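You operate a simulated robot arm through the tools that you are given. There is no shell and no other tool.

You are at the controls of a simulated robot arm. One attempt, no reset.

TASK
Lay the leisure battery up for the winter.
Fine: solar switch off, then isolator off; tray out, blue earth clamp up. The red live clamp stays down.
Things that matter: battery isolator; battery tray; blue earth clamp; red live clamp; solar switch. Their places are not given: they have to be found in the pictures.

Only the result counts: the job must be done as asked and must still hold three seconds after the hand-in. Knocking over, shifting, dropping, spilling or breaking anything else fails it.

THE ROBOT
A 7-joint arm with a two-finger parallel gripper, fixed in place. Base frame: the origin is on the floor under the middle of its stand, x ahead of it, y to its left, z up. Lengths are in m, angles in degrees, forces in N, time in s.
With the tool pointing down near the work surface it reaches from about 0.1 to 0.96 m from the base axis. Its first joint turns from -166.0 to 166.0 degrees. Payload 3.43 kg.
The TCP is the grasp point between the finger pads, 0.03 m short of the fingertips. In the tool frame z runs along the fingers and y along their closing line. The gripper opens to 0.094 m. The fingers are 0.028 m wide and 0.01 m thick; the gripper's body (0.05 by 0.096 m) begins 0.055 m behind the TCP.
Orientation is told as [roll, pitch, yaw] about the base's x, y, z axes, in that order, counted from this pose: with the fingers straight down and closing along the base's y, the tool's x points along the base's -x, its y along +y and its z along -z.

THE INTERFACE
- The arm moves only by the tool step_arm. Its arguments are lists of equal length, an entry for each row: "xyz": the shift along the base's x, y, z in units of 25 mm (1.0 is 25 mm), a list of three; "delta_rot": the turn, a rotation vector about the base's x, y, z in units of 4 degrees (1.0 is 4 degrees), a list of three. In form: {"xyz": [[x, y, z], ...], "delta_rot": [[ax, ay, az], ...]}. A call has 1 to 20 rows; each row shifts and turns the commanded pose from where the row before left it. "claw" is the closure, from 0 (fully open) to 1 (shut), set as the call begins (left out, the last holds). A call with a number of a shift or a turn outside -1 to 1 is refused whole. A row lasts 0.2 s, in which the tool goes at most 0.05 m and 8.6 degrees; a call with a longer step from one row to the next is refused whole, and so is a gripper value outside its range. Where a pose cannot be reached the arm comes as near as it can. A force on the tool above 60 N (or 10 N above the force at the start of the call, whichever is more), or a blocked arm, ends the call early, and 0.2 s more pass. Each finger travels about 0.045 m/s and halts on what it meets, pressing with about 39 N; the grip force reading is that of the motor and also rises with nothing between the fingers. The clock runs only during rows and for 0.2 s after the last one: add rows that do not move to give the fingers time. It gives the time, the measured TCP pose, the force on the tool (base axes), the opening and the grip force at its end, in the units of the frame above (readings bear some noise), with the torque about the TCP (base axes, N m) and any sound that the robot's microphone picked up.
- Cameras (640 x 400 px; columns grow to the right, rows downward): "scene" is fixed at [0.049, -0.4996, 1.7079]; the picture's right is [-0.32, -0.95, 0.00], its down [-0.80, 0.27, -0.53] and it looks along [0.50, -0.17, -0.85] (base axes); focal length 326 px, centre (320, 200). "wrist" rides on the gripper at [0.076, 0.014, -0.103] in the tool frame; the picture's right is [-0.18, 0.98, 0.00], its down [-0.75, -0.14, -0.64] and it looks along [-0.63, -0.12, 0.77] (tool axes); focal length 243 px, centre (320, 200).
- grab_frame(camera): a new picture of that camera. No time passes.
- lift_body(by): slides the trunk up (or, below 0, down) by that many m; the arm rides with it, the base frame stays. It gives what a move gives, with no picture.
- locate(camera, pixels): for up to 12 pixels [column, row] of the newest picture of that camera ("zoom" is the newest enlarged one), the place [x, y, z] in the base frame of the surface seen there, good to about 0.002 m. No time passes.
- zoom(camera, box): a new picture of the part [left, top, right, bottom] of that camera's present view, enlarged. No time passes.
- close_job(): hands the job in; it is judged then, once.

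Unless the task says otherwise, let go and move clear before handing in.

The tools are called after "Emit:" as name(argument=value, ...) on one line, values as JSON. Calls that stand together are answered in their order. step_arm: Moves the arm, as the interface text tells. Its arguments: {"type":"object","properties":{"xyz":{"type":"array"},"delta_rot":{"type":"array"},"claw":{"type":"number"}},"required":["xyz","delta_rot"]} The other tools are called the same way: lift_body (by) moves the trunk up or down; grab_frame (camera) takes a picture; locate (camera, pixels) gives the place of the surface under pixels of a picture; zoom (camera, box) takes an enlarged picture of a part of a camera's view; close_job () hands the job in.

At the start:

```text
t: 0.0
ee_pos: [0.419, -0.4, 1.3311]
ee_rot: [-0.1, 0.0, 0.0]
ft_force: [-0.2, 0.5, -0.3]
wrist_torque: [-0.01, -0.03, 0.02]
gripper_width: 0.094
grip_force: 0.1
trunk travel left (down, up): [-0.375, 0.115]
```

scene: 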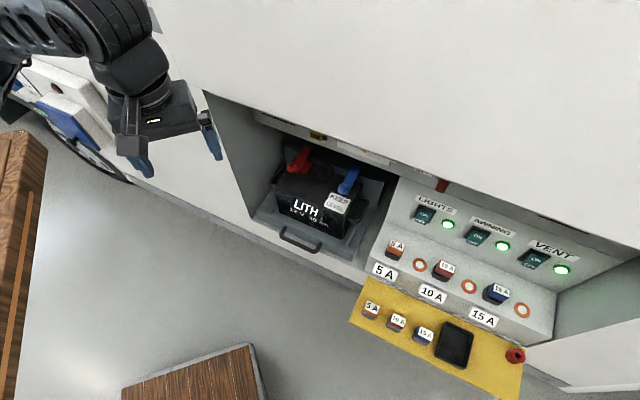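
wrist: 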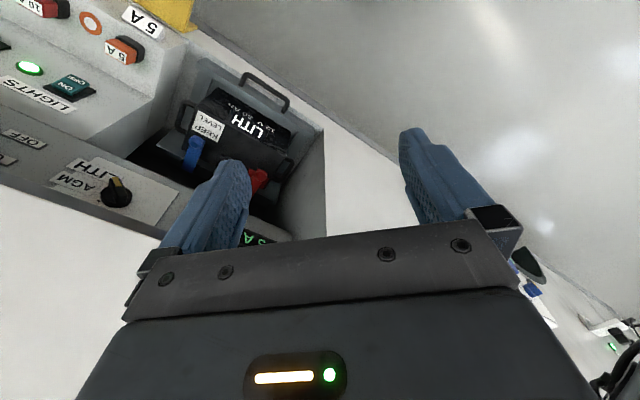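

The scene shows the battery (LITH) in a bay around pixel (315,200) with red and blue clamps, a tray handle at (300,240), and a switch panel to the right. I'll zoom in to find the isolator and solar switch.

Emit:
zoom(camera="scene", box=[230, 90, 430, 260])

Emit:
zoom(camera="scene", box=[340, 160, 640, 400])

Emit:
zoom(camera="wrist", box=[0, 0, 340, 250])

```text
2.35 times, centred on (330, 175) of scene
```

zoom: 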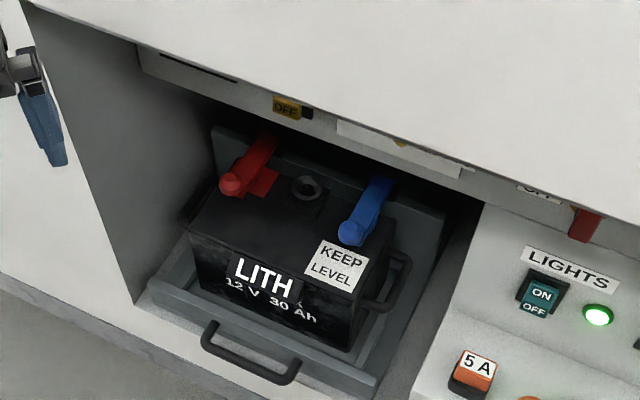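

```text
1.67 times, centred on (490, 280) of scene
```

zoom: 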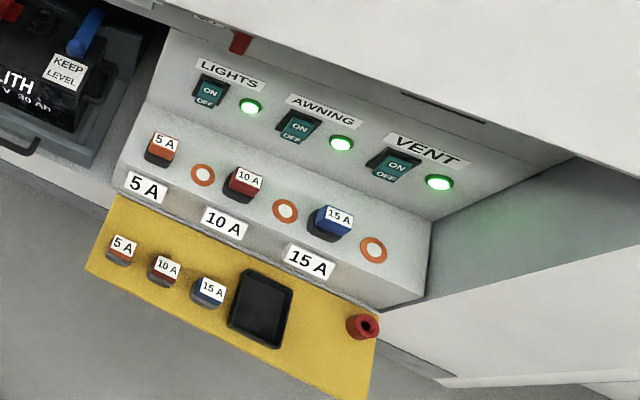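

```text
1.60 times, centred on (170, 125) of wrist
```

zoom: 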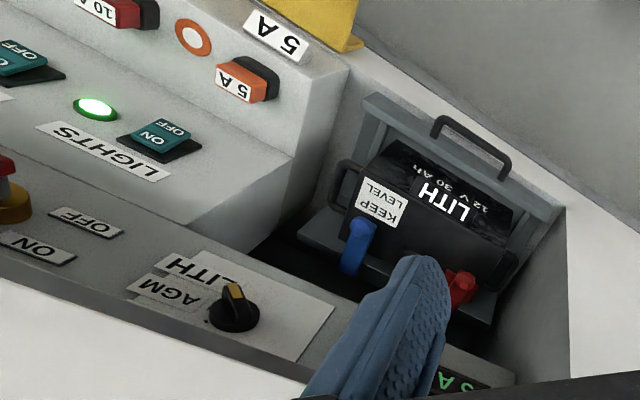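

The wrist view (upside down) shows a strip above the bay with a selector LITH/AGM at (117,192), a red/yellow key at left edge and ON/OFF plates. I'll measure the places of things from both cameras.

Emit:
locate(camera="scene", pixels=[[317, 134], [298, 158], [348, 182], [300, 240], [315, 210], [441, 186], [390, 160], [350, 150], [280, 120], [420, 216], [250, 230], [380, 270]])

Emit:
locate(camera="wrist", pixels=[[117, 192], [80, 182], [30, 138], [5, 158], [260, 240], [194, 152], [258, 182], [264, 90], [3, 45], [60, 210], [290, 200], [300, 140]])

Emit:
zoom(camera="wrist", box=[0, 100, 160, 220])

Emit:
zoom(camera="scene", box=[270, 110, 350, 160])

```text
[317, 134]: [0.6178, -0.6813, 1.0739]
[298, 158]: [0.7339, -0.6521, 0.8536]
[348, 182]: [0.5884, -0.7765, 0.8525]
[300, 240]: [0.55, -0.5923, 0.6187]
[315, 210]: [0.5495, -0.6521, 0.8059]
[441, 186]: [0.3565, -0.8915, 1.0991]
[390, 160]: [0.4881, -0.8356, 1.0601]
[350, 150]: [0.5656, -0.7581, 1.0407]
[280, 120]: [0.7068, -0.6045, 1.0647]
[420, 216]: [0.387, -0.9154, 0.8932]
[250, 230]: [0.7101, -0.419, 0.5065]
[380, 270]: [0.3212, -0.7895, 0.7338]
```

```text
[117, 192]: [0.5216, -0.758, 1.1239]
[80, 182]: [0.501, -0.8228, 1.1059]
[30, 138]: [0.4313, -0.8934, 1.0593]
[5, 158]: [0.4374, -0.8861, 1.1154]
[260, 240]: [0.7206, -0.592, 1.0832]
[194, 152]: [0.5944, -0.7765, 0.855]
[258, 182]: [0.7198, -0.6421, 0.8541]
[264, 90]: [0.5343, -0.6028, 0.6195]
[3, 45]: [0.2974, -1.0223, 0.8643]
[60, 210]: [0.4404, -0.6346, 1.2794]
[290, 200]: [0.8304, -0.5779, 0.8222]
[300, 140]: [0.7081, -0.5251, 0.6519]
```

```text
3.33 times, centred on (80, 160) of wrist
```

zoom: 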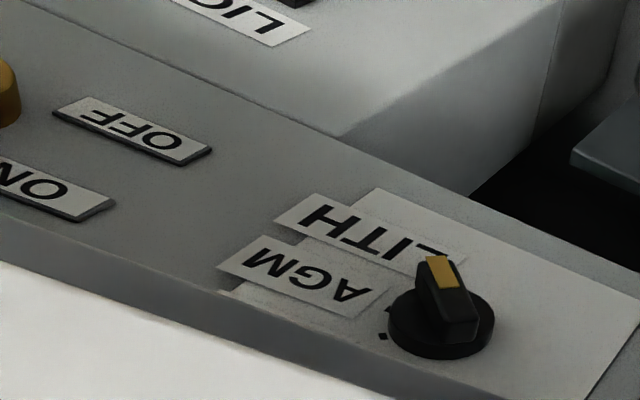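

```text
8.00 times, centred on (310, 135) of scene
```

zoom: 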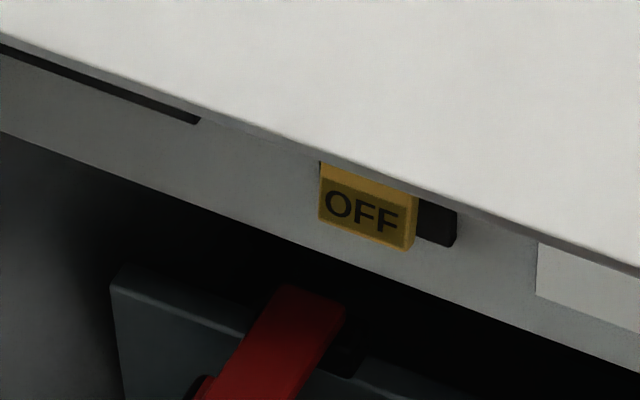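

The strip above the bay faces the robot at about -44° yaw, with a yellow "OFF" slide near (0.618,-0.681,1.074), a LITH/AGM knob, and a red key on a yellow base near (0.357,-0.892,1.099). I'll bring the wrist camera down and tilt it to look level at that strip.

Emit:
step_arm(xyz=[[-0.32, -0.19, -0.84], [-0.32, -0.19, -0.84], [-0.32, -0.19, -0.84], [-0.32, -0.19, -0.84], [-0.32, -0.19, -0.84], [-0.32, -0.19, -0.84], [-0.32, -0.19, -0.84], [-0.32, -0.19, -0.84], [-0.32, -0.19, -0.84], [-0.32, -0.19, -0.84], [-0.32, -0.19, -0.84]], delta_rot=[[0, 0, -1], [0, 0, -1], [0, 0, -1], [0, 0, -1], [0, 0, -1], [0, 0, -1], [0, 0, -1], [0, 0, -1], [0, 0, -1], [0, 0, -1], [0, 0, -1]])

```text
t: 2.4
ee_pos: [0.3314, -0.4527, 1.1004]
ee_rot: [0.0, 0.0, -44.0]
ft_force: [-0.8, 0.0, -0.2]
wrist_torque: [-0.04, 0.01, 0.0]
gripper_width: 0.094
grip_force: 0.0
trunk travel left (down, up): [-0.375, 0.115]
```

The arm went where told: TCP (0.331,-0.453,1.100), yaw -44°. Now I tilt the tool 45° up toward the panel for a level look.

Emit:
step_arm(xyz=[[0, 0, 0], [0, 0, 0], [0, 0, 0], [0, 0, 0], [0, 0, 0], [0, 0, 0], [0, 0, 0], [0, 0, 0], [0, 0, 0], [0, 0, 0], [0, 0, 0]], delta_rot=[[-0.7, -0.73, 0], [-0.7, -0.73, 0], [-0.7, -0.73, 0], [-0.7, -0.73, 0], [-0.7, -0.73, 0], [-0.7, -0.73, 0], [-0.7, -0.73, 0], [-0.7, -0.73, 0], [-0.7, -0.73, 0], [-0.7, -0.73, 0], [-0.7, -0.73, 0]])

Emit:
grab_frame(camera="wrist")

Emit:
grab_frame(camera="scene")

```text
t: 4.8
ee_pos: [0.3316, -0.4535, 1.0998]
ee_rot: [0.2, -44.6, -44.1]
ft_force: [0.1, -0.2, -0.1]
wrist_torque: [-0.02, -0.01, 0.0]
gripper_width: 0.0941
grip_force: 0.0
trunk travel left (down, up): [-0.375, 0.115]
```

```text
taken
```

wrist: 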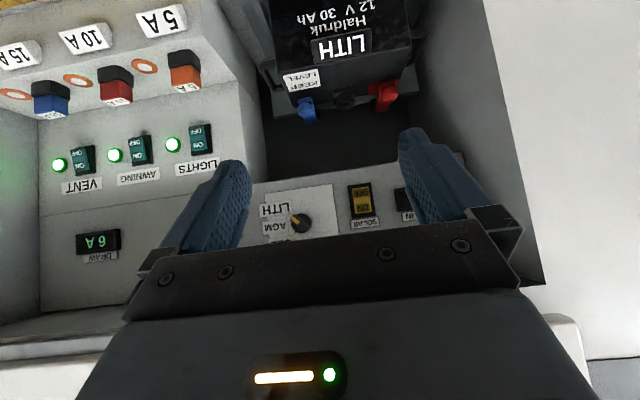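

```text
taken
```

scene: 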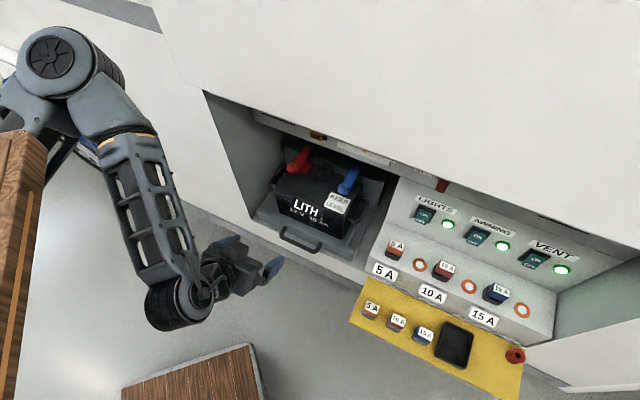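

The solar switch is now seen at wrist (360,200), labelled SOLAR, with a small "IN" meter at (402,200); the isolator is hidden by the left finger. I'll zoom in on it and measure.

Emit:
zoom(camera="wrist", box=[240, 160, 440, 260])

Emit:
zoom(camera="wrist", box=[240, 0, 480, 140])

Emit:
locate(camera="wrist", pixels=[[360, 192], [360, 206], [360, 182], [352, 215], [365, 224], [330, 200], [300, 224], [402, 198], [380, 95], [306, 107], [340, 47], [97, 243]])

```text
3.20 times, centred on (340, 210) of wrist
```

zoom: 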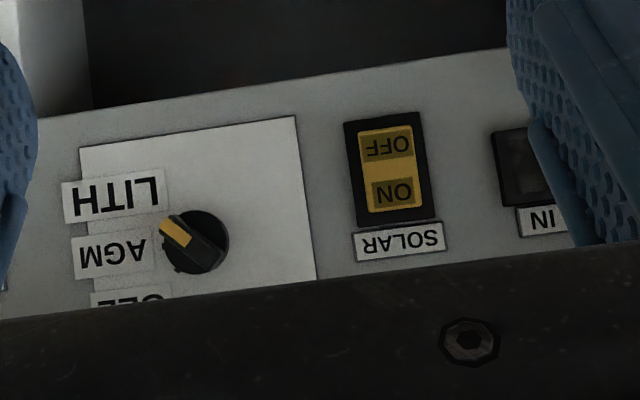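

```text
2.67 times, centred on (360, 70) of wrist
```

zoom: 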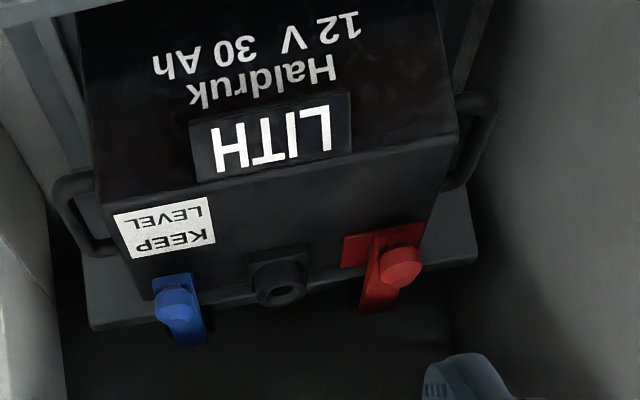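

```text
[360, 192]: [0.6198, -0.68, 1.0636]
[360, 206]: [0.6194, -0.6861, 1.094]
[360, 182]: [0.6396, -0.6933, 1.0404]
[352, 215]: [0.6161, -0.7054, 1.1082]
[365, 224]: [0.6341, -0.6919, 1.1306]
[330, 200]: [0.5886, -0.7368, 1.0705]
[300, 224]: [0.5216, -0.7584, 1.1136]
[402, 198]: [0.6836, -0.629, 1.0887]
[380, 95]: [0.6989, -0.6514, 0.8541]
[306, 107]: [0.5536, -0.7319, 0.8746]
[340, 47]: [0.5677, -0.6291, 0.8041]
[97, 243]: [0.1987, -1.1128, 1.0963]
```

Solar rocker has ON half up (z≈1.094) and OFF half down (z≈1.064), with the OFF half proud, so it is on now. I'll slide the camera right along the panel to look at the isolator.

Emit:
step_arm(xyz=[[-0.9, -0.9, 0.2], [-0.9, -0.9, 0.2], [-0.9, -0.9, 0.2], [-0.9, -0.9, 0.2], [-0.9, -0.9, 0.2], [-0.9, -0.9, 0.2], [-0.9, -0.9, 0.2]], delta_rot=[[0, 0, 0], [0, 0, 0], [0, 0, 0], [0, 0, 0], [0, 0, 0], [0, 0, 0], [0, 0, 0]])

Emit:
grab_frame(camera="wrist")

Emit:
zoom(camera="wrist", box=[240, 120, 440, 260])

```text
t: 6.4
ee_pos: [0.1743, -0.6106, 1.1364]
ee_rot: [0.2, -44.5, -44.0]
ft_force: [-0.3, 0.6, -0.2]
wrist_torque: [-0.02, 0.03, -0.02]
gripper_width: 0.0937
grip_force: 0.1
trunk travel left (down, up): [-0.375, 0.115]
```

```text
taken
```

wrist: 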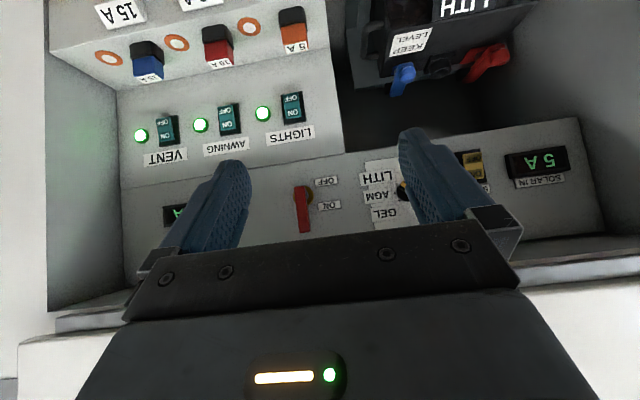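

```text
2.86 times, centred on (340, 190) of wrist
```

zoom: 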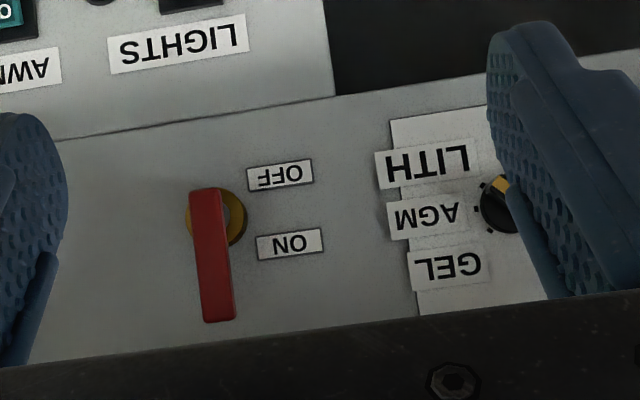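

The isolator's red key at wrist (303,208) points up (picture is upside down), with ON plate above-left and OFF plate below-left; SOLAR IN reads 5 A. I'll measure the key's points.

Emit:
locate(camera="zoom", pixels=[[205, 195], [220, 315], [205, 315], [232, 315], [212, 250], [238, 225], [290, 244], [281, 175], [120, 220], [300, 210], [212, 210], [190, 215]])

Emit:
zoom(camera="wrist", box=[270, 160, 350, 240])

Emit:
locate(camera="wrist", pixels=[[470, 165], [478, 178], [466, 155], [540, 163], [545, 260], [590, 120], [450, 250], [580, 240], [350, 150], [200, 190]])

```text
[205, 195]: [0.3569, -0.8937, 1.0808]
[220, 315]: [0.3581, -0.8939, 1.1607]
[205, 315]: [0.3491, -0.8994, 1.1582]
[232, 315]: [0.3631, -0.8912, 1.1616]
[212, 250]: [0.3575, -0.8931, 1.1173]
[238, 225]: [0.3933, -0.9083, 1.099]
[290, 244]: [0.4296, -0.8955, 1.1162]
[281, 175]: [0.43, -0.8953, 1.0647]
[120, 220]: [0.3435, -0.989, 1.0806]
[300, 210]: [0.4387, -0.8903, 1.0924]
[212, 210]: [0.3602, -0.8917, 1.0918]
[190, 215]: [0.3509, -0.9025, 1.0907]
```

```text
5.00 times, centred on (310, 200) of wrist
```

zoom: 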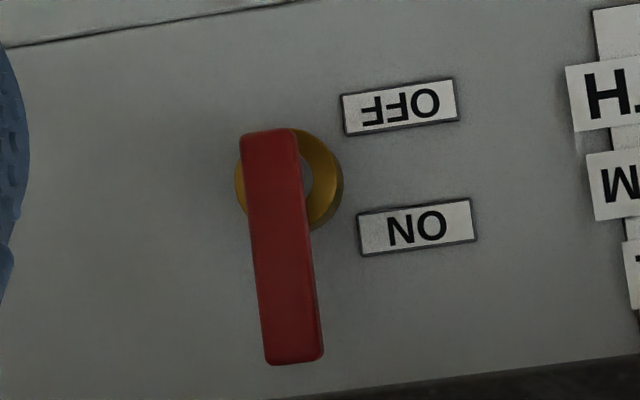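

```text
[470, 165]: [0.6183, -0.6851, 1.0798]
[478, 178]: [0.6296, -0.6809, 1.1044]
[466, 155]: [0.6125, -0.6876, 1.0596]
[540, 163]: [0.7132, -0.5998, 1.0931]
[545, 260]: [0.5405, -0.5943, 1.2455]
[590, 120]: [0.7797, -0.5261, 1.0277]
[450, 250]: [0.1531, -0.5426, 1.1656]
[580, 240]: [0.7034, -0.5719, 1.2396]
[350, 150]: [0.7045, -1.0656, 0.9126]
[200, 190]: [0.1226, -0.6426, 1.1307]
```

The key's front face stands about 54 mm off the panel, hub near (s=0.379, z=1.09), key tip at z≈1.163. Before swinging the arm I check the surroundings (wooden tops at scene (190,380) and (15,220)) for clearance.

Emit:
grab_frame(camera="scene")

Emit:
locate(camera="scene", pixels=[[190, 380], [15, 220], [240, 350], [60, 80], [515, 355], [450, 345], [370, 310], [400, 100], [250, 60], [180, 90], [300, 240], [320, 250]])

```text
taken
```

scene: 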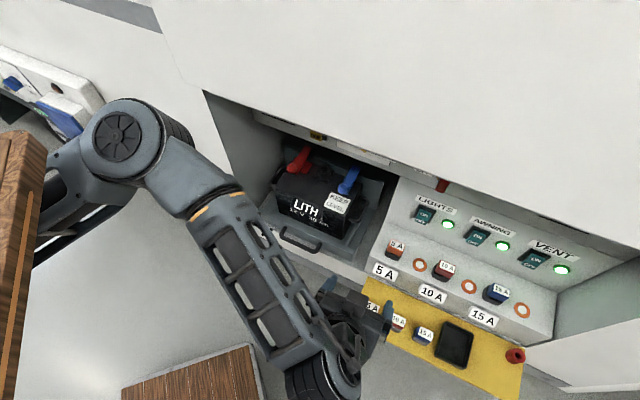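

```text
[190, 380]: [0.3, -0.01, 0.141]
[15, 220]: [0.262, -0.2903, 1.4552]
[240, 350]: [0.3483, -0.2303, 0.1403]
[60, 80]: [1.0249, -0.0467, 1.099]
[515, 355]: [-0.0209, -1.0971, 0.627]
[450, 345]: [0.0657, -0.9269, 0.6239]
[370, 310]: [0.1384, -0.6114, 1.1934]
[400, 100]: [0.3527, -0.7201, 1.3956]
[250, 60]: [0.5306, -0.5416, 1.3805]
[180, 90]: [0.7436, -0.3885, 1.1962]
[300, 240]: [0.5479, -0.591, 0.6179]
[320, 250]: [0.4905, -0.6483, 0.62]
```

The wood at scene (15,220) is at z≈1.455, near the robot, so I need its extents. I'll measure its edges.

Emit:
locate(camera="scene", pixels=[[43, 150], [5, 140], [38, 200], [30, 250], [20, 300], [10, 380], [5, 300], [30, 210], [12, 330], [250, 380], [125, 392], [60, 180]])

Emit:
zoom(camera="scene", box=[0, 20, 200, 400])

```text
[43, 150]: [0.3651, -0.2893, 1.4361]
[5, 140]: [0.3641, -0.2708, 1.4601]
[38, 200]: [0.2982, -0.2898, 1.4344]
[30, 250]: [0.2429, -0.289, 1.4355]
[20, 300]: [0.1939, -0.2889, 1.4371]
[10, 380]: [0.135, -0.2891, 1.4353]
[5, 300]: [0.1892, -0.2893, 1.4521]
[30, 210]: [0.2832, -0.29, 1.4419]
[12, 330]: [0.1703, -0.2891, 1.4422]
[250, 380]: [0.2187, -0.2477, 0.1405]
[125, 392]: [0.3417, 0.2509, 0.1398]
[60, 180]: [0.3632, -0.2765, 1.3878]
```

```text
1.05 times, centred on (100, 210) of scene (not enlarged: the box is as wide or as high as the picture)
```

zoom: 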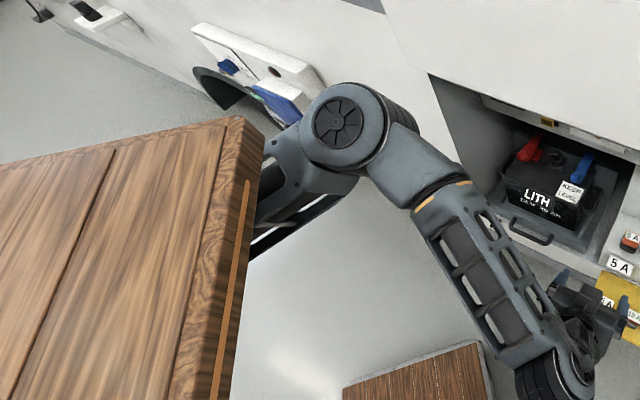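

The upright wood is the robot's own trunk (x<0.365, y>-0.29) and the low one its base (z=0.14), so the space in front of the panel is free. I now bring the tool level, fingers shut, to about 0.30 m in front of the solar switch.

Emit:
step_arm(xyz=[[0.872, 0.618, -0.313], [0.872, 0.618, -0.313], [0.872, 0.618, -0.313], [0.872, 0.618, -0.313], [0.872, 0.618, -0.313], [0.872, 0.618, -0.313], [0.872, 0.618, -0.313], [0.872, 0.618, -0.313], [0.872, 0.618, -0.313], [0.872, 0.618, -0.313]], delta_rot=[[-0.8, -0.8, -0.025], [-0.8, -0.8, -0.025], [-0.8, -0.8, -0.025], [-0.8, -0.8, -0.025], [-0.8, -0.8, -0.025], [-0.8, -0.8, -0.025], [-0.8, -0.8, -0.025], [-0.8, -0.8, -0.025], [-0.8, -0.8, -0.025], [-0.8, -0.8, -0.025]], claw=1.0)

Emit:
grab_frame(camera="wrist")

Emit:
grab_frame(camera="scene")

```text
t: 8.6
ee_pos: [0.3973, -0.4959, 1.0863]
ee_rot: [-13.4, -88.7, -31.8]
ft_force: [-0.7, 0.2, -0.2]
wrist_torque: [0.03, 0.01, -0.01]
gripper_width: 0.0001
grip_force: 32.8
out of reach, approached as far as the arm can: row 9, 10
trunk travel left (down, up): [-0.375, 0.115]
```

```text
taken
```

wrist: 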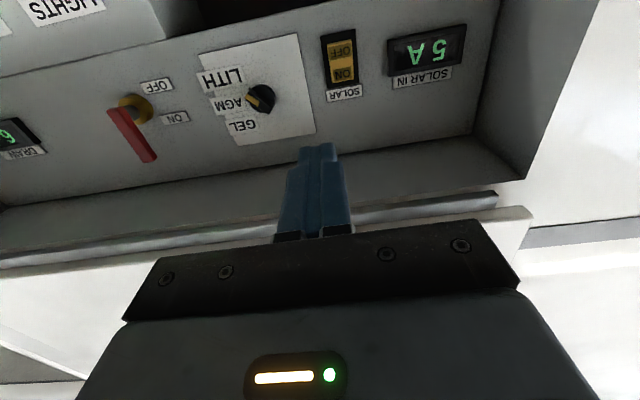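

```text
taken
```

scene: 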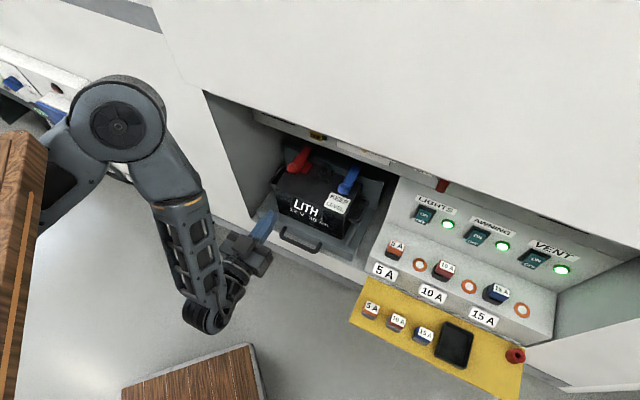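

The tool is level and the wrist sees SOLAR at (341,62) and SOLAR IN 5 A; the arm couldn't fold quite that close, ending at (0.397,-0.496,1.086). I'll go forward toward the panel, where the arm unfolds, and check tracking.

Emit:
step_arm(xyz=[[0.7, -0.7, 0], [0.7, -0.7, 0], [0.7, -0.7, 0], [0.7, -0.7, 0]], delta_rot=[[0, 0, 0], [0, 0, 0], [0, 0, 0], [0, 0, 0]])

Emit:
grab_frame(camera="wrist")

```text
t: 9.6
ee_pos: [0.4687, -0.5661, 1.0855]
ee_rot: [-42.0, -89.6, -3.1]
ft_force: [-0.7, -0.3, 0.3]
wrist_torque: [-0.01, -0.02, 0.01]
gripper_width: 0.0
grip_force: 33.1
trunk travel left (down, up): [-0.375, 0.115]
```

```text
taken
```

wrist: 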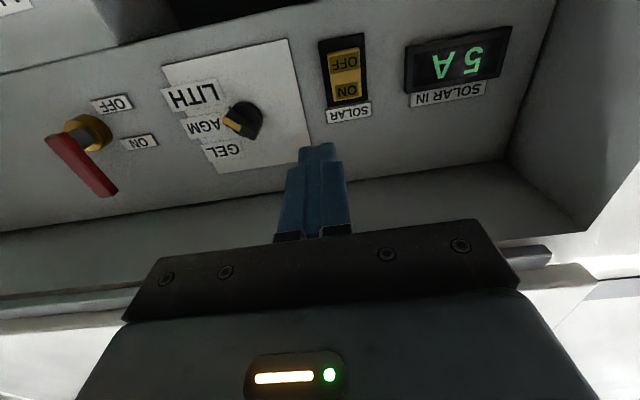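

Now the pose is level at (0.469,-0.566,1.086), and moves track. I'll re-measure the rocker precisely from this close view.

Emit:
zoom(camera="wrist", box=[300, 20, 400, 130])

Emit:
locate(camera="wrist", pixels=[[344, 62], [346, 92], [335, 55], [358, 53], [342, 46], [343, 52], [323, 70], [364, 68], [345, 77], [347, 100], [390, 75], [400, 180]])

```text
3.64 times, centred on (350, 75) of wrist
```

zoom: 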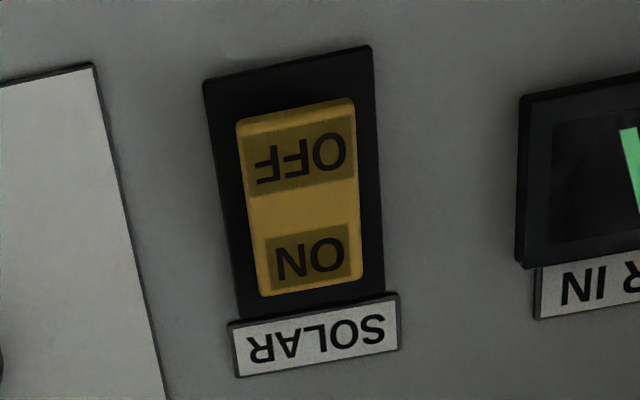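

```text
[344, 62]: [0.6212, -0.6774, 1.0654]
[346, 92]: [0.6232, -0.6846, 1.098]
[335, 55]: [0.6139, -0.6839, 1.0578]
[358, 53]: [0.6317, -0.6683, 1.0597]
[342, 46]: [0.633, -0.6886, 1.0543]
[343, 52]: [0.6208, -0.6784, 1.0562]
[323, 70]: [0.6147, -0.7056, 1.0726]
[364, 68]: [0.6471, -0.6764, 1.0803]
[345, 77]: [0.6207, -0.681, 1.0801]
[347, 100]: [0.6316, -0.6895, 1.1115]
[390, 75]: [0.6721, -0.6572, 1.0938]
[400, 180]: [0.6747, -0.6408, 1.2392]
```

The rocker's OFF half is centred at s≈0.041, z 1.054–1.080, face d≈-0.918, frame at -0.934. I'll approach until the fingertips are about 18 mm short of it at z≈1.058.

Emit:
step_arm(xyz=[[0.783, -0.52, -0.183], [0.783, -0.52, -0.183], [0.783, -0.52, -0.183], [0.783, -0.52, -0.183], [0.783, -0.52, -0.183], [0.783, -0.52, -0.183]], delta_rot=[[0, 0, 0], [0, 0, 0], [0, 0, 0], [0, 0, 0], [0, 0, 0], [0, 0, 0]])

Emit:
grab_frame(camera="wrist")

Emit:
zoom(camera="scene", box=[250, 90, 410, 190])

```text
t: 11.0
ee_pos: [0.5773, -0.6491, 1.0659]
ee_rot: [-21.5, -89.3, -22.9]
ft_force: [0.5, 0.3, -0.9]
wrist_torque: [0.0, 0.0, 0.03]
gripper_width: 0.0
grip_force: 32.8
out of reach, approached as far as the arm can: row 6
trunk travel left (down, up): [-0.375, 0.115]
```

```text
taken
```

wrist: 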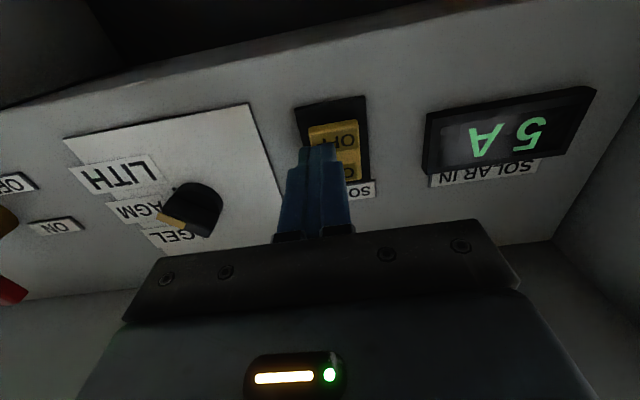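

```text
4.00 times, centred on (330, 140) of scene
```

zoom: 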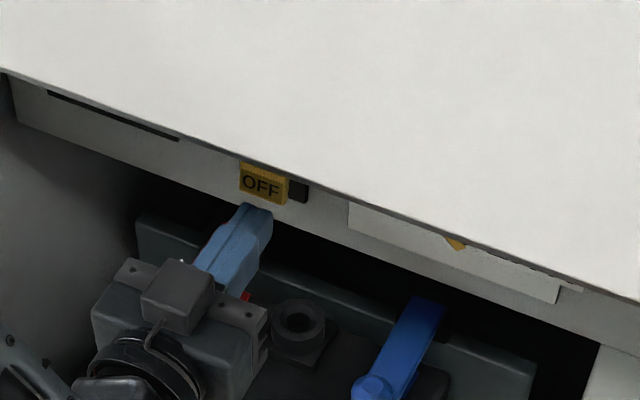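

The arm reached its limit at d≈-0.867, just short of the rocker, probably because the shoulder is high. I'll back off and lower the trunk, then come up again with the arm.

Emit:
step_arm(xyz=[[-0.9, 0.9, 0], [-0.9, 0.9, 0], [-0.9, 0.9, 0], [-0.9, 0.9, 0]], delta_rot=[[0, 0, 0], [0, 0, 0], [0, 0, 0], [0, 0, 0]])

Emit:
lift_body(by=-0.12)

Emit:
step_arm(xyz=[[0, 0, 0.8], [0, 0, 0.8], [0, 0, 0.8], [0, 0, 0.8], [0, 0, 0.8], [0, 0, 0.8]], delta_rot=[[0, 0, 0], [0, 0, 0], [0, 0, 0], [0, 0, 0], [0, 0, 0], [0, 0, 0]])

Emit:
grab_frame(camera="scene")

```text
t: 12.0
ee_pos: [0.487, -0.5576, 1.066]
ee_rot: [-52.2, -89.6, 7.1]
ft_force: [0.5, 0.3, 0.5]
wrist_torque: [0.0, 0.0, 0.0]
gripper_width: 0.0
grip_force: 32.7
trunk travel left (down, up): [-0.375, 0.115]
```

```text
t: 13.5
ee_pos: [0.4864, -0.5595, 0.9441]
ee_rot: [-47.3, -89.6, 2.2]
ft_force: [0.0, 0.1, -1.0]
wrist_torque: [0.0, 0.02, -0.05]
gripper_width: 0.0
grip_force: 32.9
trunk travel left (down, up): [-0.255, 0.235]
```

```text
t: 14.9
ee_pos: [0.4862, -0.5591, 1.066]
ee_rot: [-41.0, -89.6, -4.1]
ft_force: [0.6, 0.2, 0.0]
wrist_torque: [0.01, 0.0, -0.02]
gripper_width: 0.0
grip_force: 33.0
trunk travel left (down, up): [-0.255, 0.235]
```

```text
taken
```

scene: 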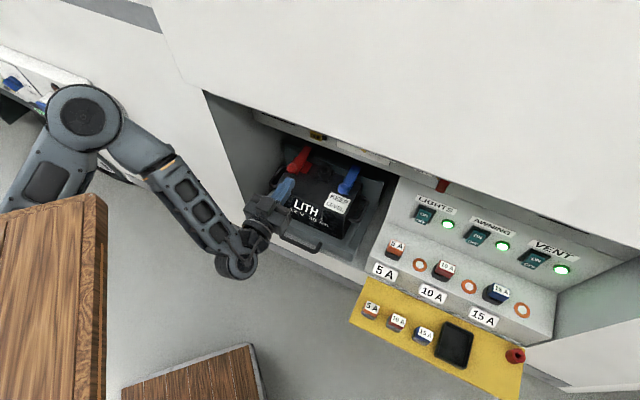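

Trunk lowered by 0.12 and the tool is back at z 1.066, level. Approaching the OFF half again to about 18 mm short.

Emit:
step_arm(xyz=[[0.8, -0.68, -0.064], [0.8, -0.68, -0.064], [0.8, -0.68, -0.064], [0.8, -0.68, -0.064], [0.8, -0.68, -0.064]], delta_rot=[[0, 0, 0], [0, 0, 0], [0, 0, 0], [0, 0, 0], [0, 0, 0]])

Emit:
grab_frame(camera="wrist")

Emit:
zoom(camera="scene", box=[250, 90, 410, 190])

```text
t: 16.1
ee_pos: [0.5861, -0.6439, 1.0579]
ee_rot: [-46.1, -89.7, 0.9]
ft_force: [0.3, -0.1, -0.4]
wrist_torque: [-0.02, 0.02, 0.03]
gripper_width: 0.0001
grip_force: 33.0
trunk travel left (down, up): [-0.255, 0.235]
```

```text
taken
```

wrist: 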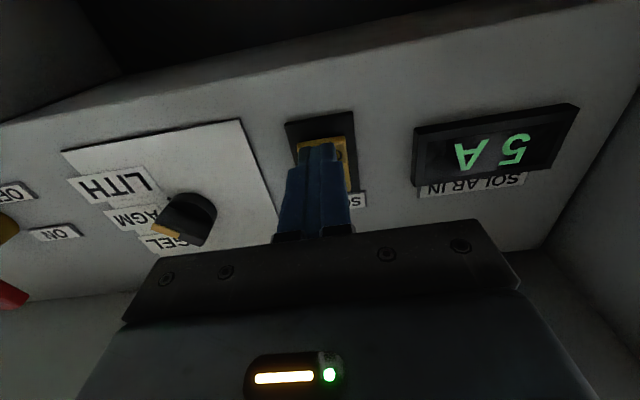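

```text
4.00 times, centred on (330, 140) of scene
```

zoom: 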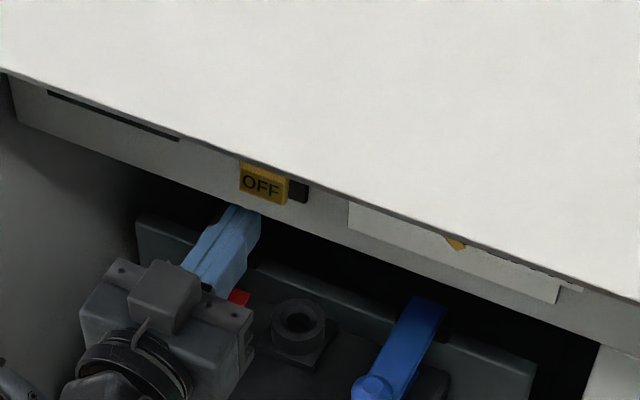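

The fingertips at wrist (320,150) sit in front of the rocker's lower half. I'll push forward slowly (about 25 mm, in small rows) and watch the force and the SOLAR IN display.

Emit:
step_arm(xyz=[[0.15, -0.15, 0], [0.15, -0.15, 0], [0.1, -0.1, 0], [0.1, -0.1, 0], [0.1, -0.1, 0], [0.1, -0.1, 0]], delta_rot=[[0, 0, 0], [0, 0, 0], [0, 0, 0], [0, 0, 0], [0, 0, 0], [0, 0, 0]])

Emit:
grab_frame(camera="wrist")

Emit:
zoom(camera="scene", box=[250, 90, 410, 190])

```text
t: 17.5
ee_pos: [0.603, -0.66, 1.0571]
ee_rot: [-33.9, -89.5, -11.1]
ft_force: [-20.7, 35.6, -3.5]
wrist_torque: [-0.43, -0.2, 0.31]
gripper_width: 0.0001
grip_force: 33.4
trunk travel left (down, up): [-0.255, 0.235]
```

```text
taken
```

wrist: 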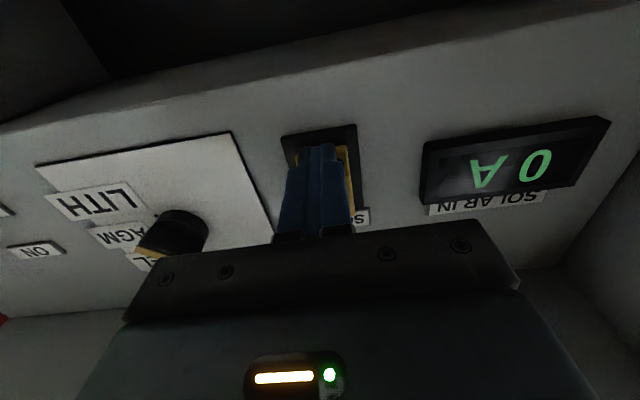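

```text
4.00 times, centred on (330, 140) of scene
```

zoom: 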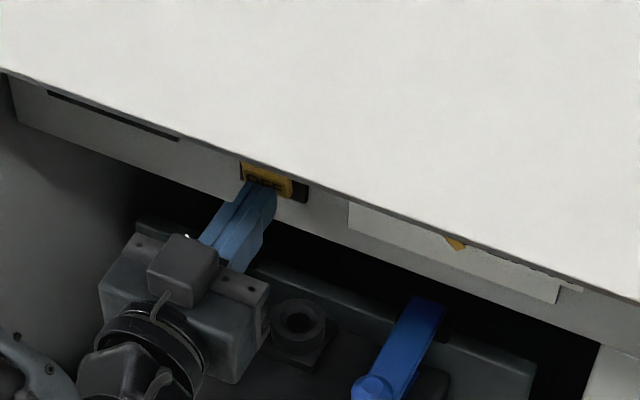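

SOLAR IN now reads 0 A at (510,170), so the solar switch has gone off. I'll back straight off and confirm it stays.

Emit:
step_arm(xyz=[[-0.9, 0.9, 0], [-0.9, 0.9, 0], [-0.9, 0.9, 0], [-0.9, 0.9, 0], [-0.9, 0.9, 0]], delta_rot=[[0, 0, 0], [0, 0, 0], [0, 0, 0], [0, 0, 0], [0, 0, 0]])

Emit:
grab_frame(camera="wrist")

Emit:
zoom(camera="wrist", box=[0, 20, 200, 220])

```text
t: 18.7
ee_pos: [0.4916, -0.5484, 1.0584]
ee_rot: [-50.6, -89.6, 5.7]
ft_force: [0.4, -0.3, 0.2]
wrist_torque: [-0.04, -0.01, -0.02]
gripper_width: 0.0
grip_force: 32.9
trunk travel left (down, up): [-0.255, 0.235]
```

```text
taken
```

wrist: 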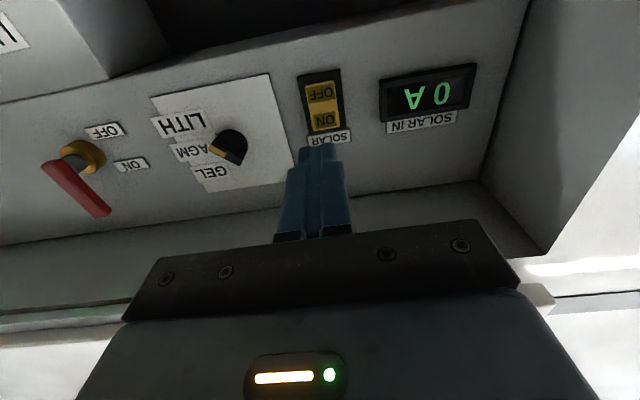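

```text
2.00 times, centred on (100, 120) of wrist
```

zoom: 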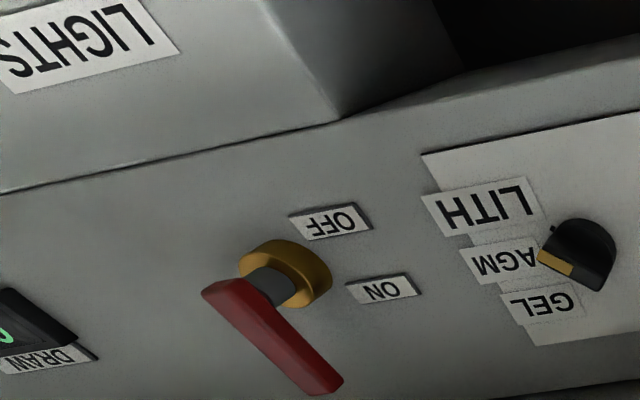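

SOLAR IN holds at 0 A after release. Next is the isolator: I'll measure its hub and key from this view.

Emit:
locate(camera="zoom", pixels=[[290, 243], [330, 278], [300, 306], [248, 262], [268, 288], [220, 290], [300, 350], [330, 388], [260, 320], [340, 215], [382, 290], [300, 380]])

```text
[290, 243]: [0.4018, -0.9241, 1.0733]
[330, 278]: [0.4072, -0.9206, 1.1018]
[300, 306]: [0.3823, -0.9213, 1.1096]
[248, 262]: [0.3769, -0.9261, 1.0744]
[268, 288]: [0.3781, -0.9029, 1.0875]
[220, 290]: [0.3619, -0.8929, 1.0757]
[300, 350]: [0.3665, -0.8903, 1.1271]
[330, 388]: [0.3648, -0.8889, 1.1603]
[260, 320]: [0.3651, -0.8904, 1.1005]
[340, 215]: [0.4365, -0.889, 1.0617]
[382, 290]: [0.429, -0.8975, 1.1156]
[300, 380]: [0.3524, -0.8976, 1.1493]
```

Hub centre is about s=0.379, z=1.091; key front at d≈-0.884. I'll move right along the panel to stand in front of the key, opening the gripper to about 60 mm.

Emit:
step_arm(xyz=[[-0.959, -0.959, 0.28], [-0.959, -0.959, 0.28], [-0.959, -0.959, 0.28], [-0.959, -0.959, 0.28], [-0.959, -0.959, 0.28], [-0.959, -0.959, 0.28], [-0.959, -0.959, 0.28], [-0.959, -0.959, 0.28], [-0.959, -0.959, 0.28], [-0.959, -0.959, 0.28]], delta_rot=[[0, 0, 0], [0, 0, 0], [0, 0, 0], [0, 0, 0], [0, 0, 0], [0, 0, 0], [0, 0, 0], [0, 0, 0], [0, 0, 0], [0, 0, 0]], claw=0.35)

Emit:
grab_frame(camera="wrist")

Emit:
grab_frame(camera="scene")

```text
t: 20.9
ee_pos: [0.2512, -0.7894, 1.1276]
ee_rot: [-47.3, -89.7, 2.3]
ft_force: [0.7, -0.7, 0.9]
wrist_torque: [0.0, -0.01, -0.03]
gripper_width: 0.0609
grip_force: 0.1
trunk travel left (down, up): [-0.255, 0.235]
```

```text
taken
```

wrist: 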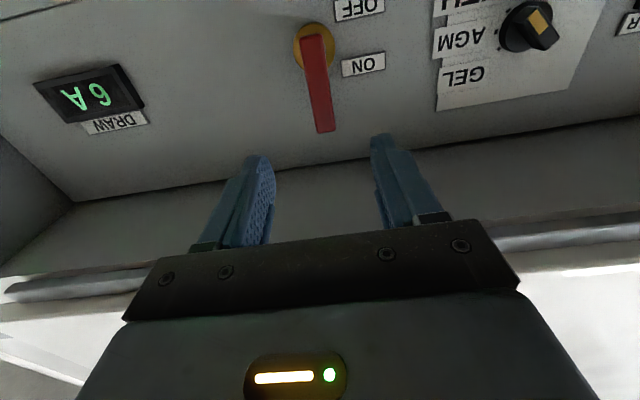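

```text
taken
```

scene: 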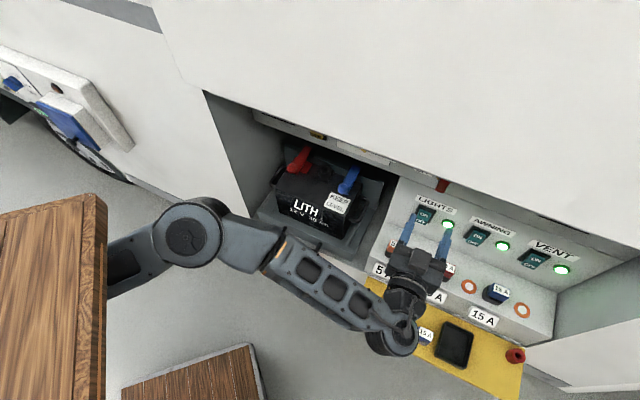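

Gripper is centred on the key (318,80) at s≈0.381, z=1.128; DRAW reads 6 A. I'll advance so the fingers straddle the key.

Emit:
step_arm(xyz=[[0.85, -0.85, 0], [0.85, -0.85, 0], [0.85, -0.85, 0], [0.85, -0.85, 0], [0.82, -0.82, 0]], delta_rot=[[0, 0, 0], [0, 0, 0], [0, 0, 0], [0, 0, 0], [0, 0, 0]])

Emit:
grab_frame(camera="wrist")

Emit:
zoom(camera="scene", box=[360, 130, 520, 250])

```text
t: 22.1
ee_pos: [0.3577, -0.8941, 1.1273]
ee_rot: [-47.1, -89.6, 1.9]
ft_force: [-0.7, -0.7, -0.5]
wrist_torque: [-0.02, 0.02, -0.01]
gripper_width: 0.0613
grip_force: 0.0
trunk travel left (down, up): [-0.255, 0.235]
```

```text
taken
```

wrist: 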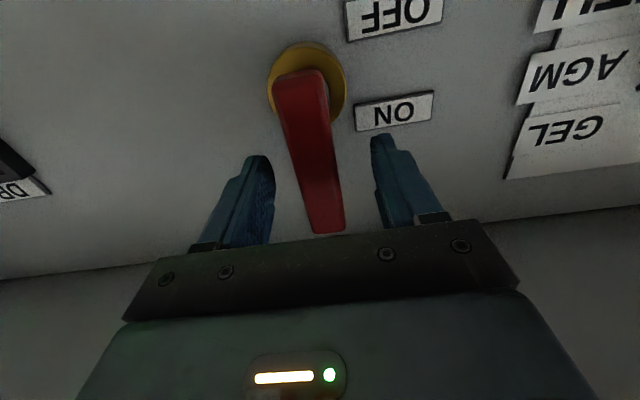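

```text
3.33 times, centred on (440, 190) of scene
```

zoom: 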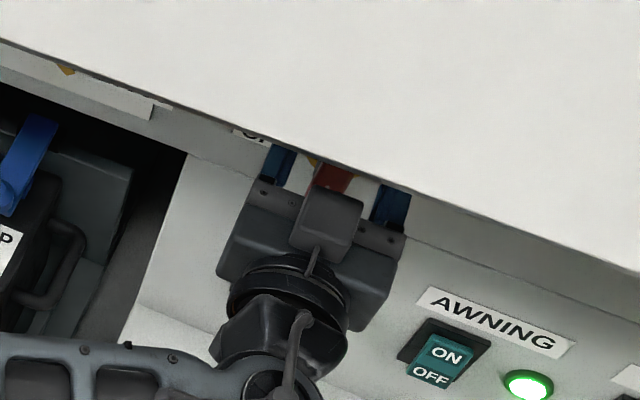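

The key is between the fingers. I'll close on it.

Emit:
step_arm(xyz=[[0, 0, 0], [0, 0, 0], [0, 0, 0], [0, 0, 0], [0, 0, 0]], delta_rot=[[0, 0, 0], [0, 0, 0], [0, 0, 0], [0, 0, 0], [0, 0, 0]], claw=1.0)

Emit:
grab_frame(camera="wrist")

```text
t: 23.3
ee_pos: [0.3569, -0.8946, 1.1277]
ee_rot: [-45.2, -89.5, 0.1]
ft_force: [0.3, -4.1, 0.5]
wrist_torque: [0.08, -0.15, -0.01]
gripper_width: 0.0263
grip_force: 44.8
trunk travel left (down, up): [-0.255, 0.235]
```

```text
taken
```

wrist: 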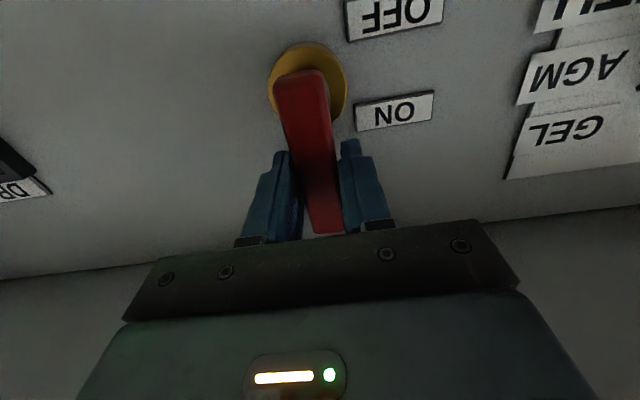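

The grip holds the key (opening 26 mm, 45 N). I don't know the turning direction, so I'll test with a small clockwise turn (seen from the front) about the hub and read the torque.

Emit:
step_arm(xyz=[[-0.072, -0.072, -0.003], [-0.072, -0.072, -0.01]], delta_rot=[[0.7071, -0.7071, 0], [0.7071, -0.7071, 0]])

Emit:
grab_frame(camera="wrist")

```text
t: 23.9
ee_pos: [0.3529, -0.8977, 1.1288]
ee_rot: [88.0, -82.2, -133.1]
ft_force: [-1.0, -2.4, 1.3]
wrist_torque: [0.0, 0.07, 0.28]
gripper_width: 0.0262
grip_force: 45.2
trunk travel left (down, up): [-0.255, 0.235]
```

```text
taken
```

wrist: 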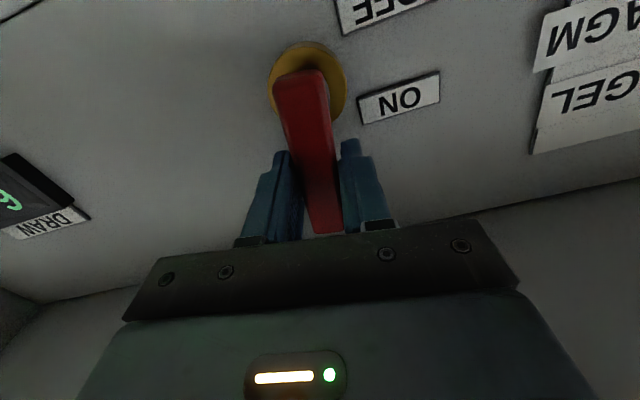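

The key turned with the hand by about 8° clockwise with almost no resistance. I'll continue clockwise along the arc to about 48°.

Emit:
step_arm(xyz=[[-0.071, -0.071, -0.018], [-0.07, -0.07, -0.025], [-0.069, -0.069, -0.032], [-0.067, -0.067, -0.039], [-0.065, -0.065, -0.045], [-0.063, -0.063, -0.051], [-0.06, -0.06, -0.057], [-0.057, -0.057, -0.063], [-0.054, -0.054, -0.069], [-0.05, -0.05, -0.074]], delta_rot=[[0.7071, -0.7071, 0], [0.7071, -0.7071, 0], [0.7071, -0.7071, 0], [0.7071, -0.7071, 0], [0.7071, -0.7071, 0], [0.7071, -0.7071, 0], [0.7071, -0.7071, 0], [0.7071, -0.7071, 0], [0.7071, -0.7071, 0], [0.7071, -0.7071, 0]])

Emit:
grab_frame(camera="wrist")

```text
t: 25.6
ee_pos: [0.3385, -0.9032, 1.1172]
ee_rot: [89.2, -54.1, -135.5]
ft_force: [-2.0, -41.9, -2.3]
wrist_torque: [-1.05, 0.17, 0.19]
gripper_width: 0.0219
grip_force: 45.3
out of reach, approached as far as the arm can: row 4, 6, 7
trunk travel left (down, up): [-0.255, 0.235]
stopped in row 8: the force on the tool passed its limit at 60 N (the readings are from after the stop); the commanded pose is now the measured one
```

```text
taken
```

wrist: 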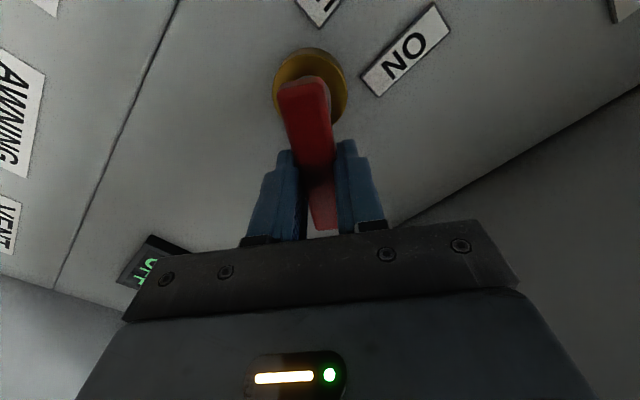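

The move stopped at about 36° with 42 N sideways, and the arm reported reach limits. I'll look at the DRAW display and the key's state.

Emit:
zoom(camera="wrist", box=[100, 220, 220, 300])

Emit:
zoom(camera="wrist", box=[240, 30, 400, 250])

Emit:
grab_frame(camera="scene")

```text
5.00 times, centred on (160, 260) of wrist
```

zoom: 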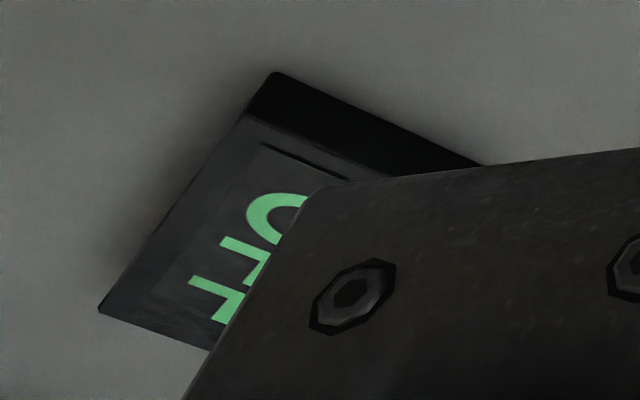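

```text
1.82 times, centred on (320, 140) of wrist
```

zoom: 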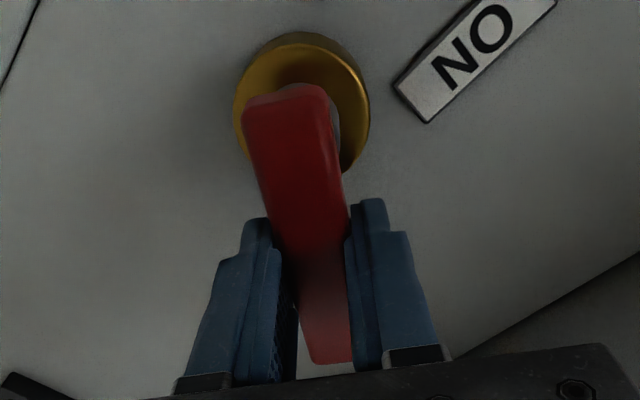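

```text
taken
```

scene: 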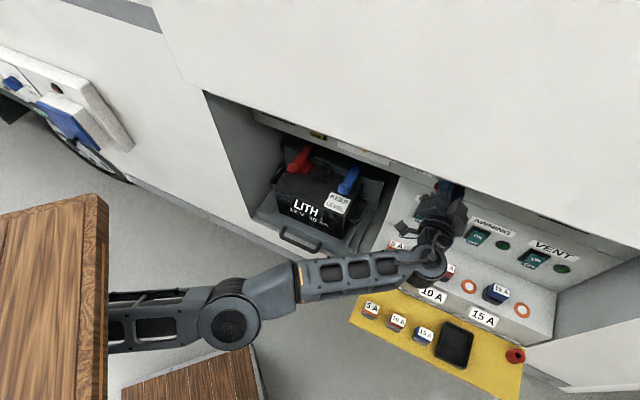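

DRAW now reads OFF (display at (160,260)) and the green lamps are dark, so the isolator has switched with the key at about 36°. The force came from the arm's reach limit, so I'll let go and back straight out to see where the key rests.

Emit:
step_arm(xyz=[[0, 0, 0], [0, 0, 0], [0, 0, 0]], delta_rot=[[0, 0, 0], [0, 0, 0], [0, 0, 0]], claw=0.4)

Emit:
step_arm(xyz=[[-0.7, 0.7, 0], [-0.7, 0.7, 0], [-0.7, 0.7, 0], [-0.7, 0.7, 0], [-0.7, 0.7, 0], [-0.7, 0.7, 0], [-0.7, 0.7, 0], [-0.7, 0.7, 0]], delta_rot=[[0, 0, 0], [0, 0, 0], [0, 0, 0], [0, 0, 0], [0, 0, 0], [0, 0, 0], [0, 0, 0], [0, 0, 0]])

Emit:
grab_frame(camera="wrist")

Emit:
grab_frame(camera="scene")

```text
t: 26.4
ee_pos: [0.3416, -0.9019, 1.1186]
ee_rot: [89.5, -54.1, -135.3]
ft_force: [1.7, 0.7, 0.0]
wrist_torque: [0.0, 0.0, 0.01]
gripper_width: 0.0563
grip_force: 0.0
trunk travel left (down, up): [-0.255, 0.235]
```

```text
t: 28.1
ee_pos: [0.1753, -0.8569, 1.1153]
ee_rot: [89.3, -54.2, -135.2]
ft_force: [-0.1, 0.4, -0.3]
wrist_torque: [0.0, -0.03, 0.01]
gripper_width: 0.0561
grip_force: 0.0
out of reach, approached as far as the arm can: row 1, 2, 3, 4, 5, 6, 7, 8
trunk travel left (down, up): [-0.255, 0.235]
```

```text
taken
```

wrist: 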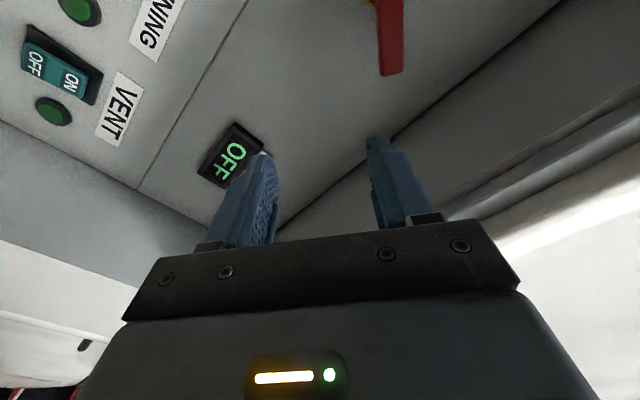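

```text
taken
```

scene: 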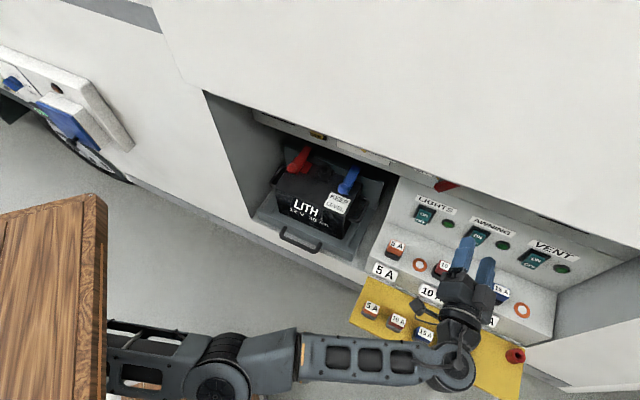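

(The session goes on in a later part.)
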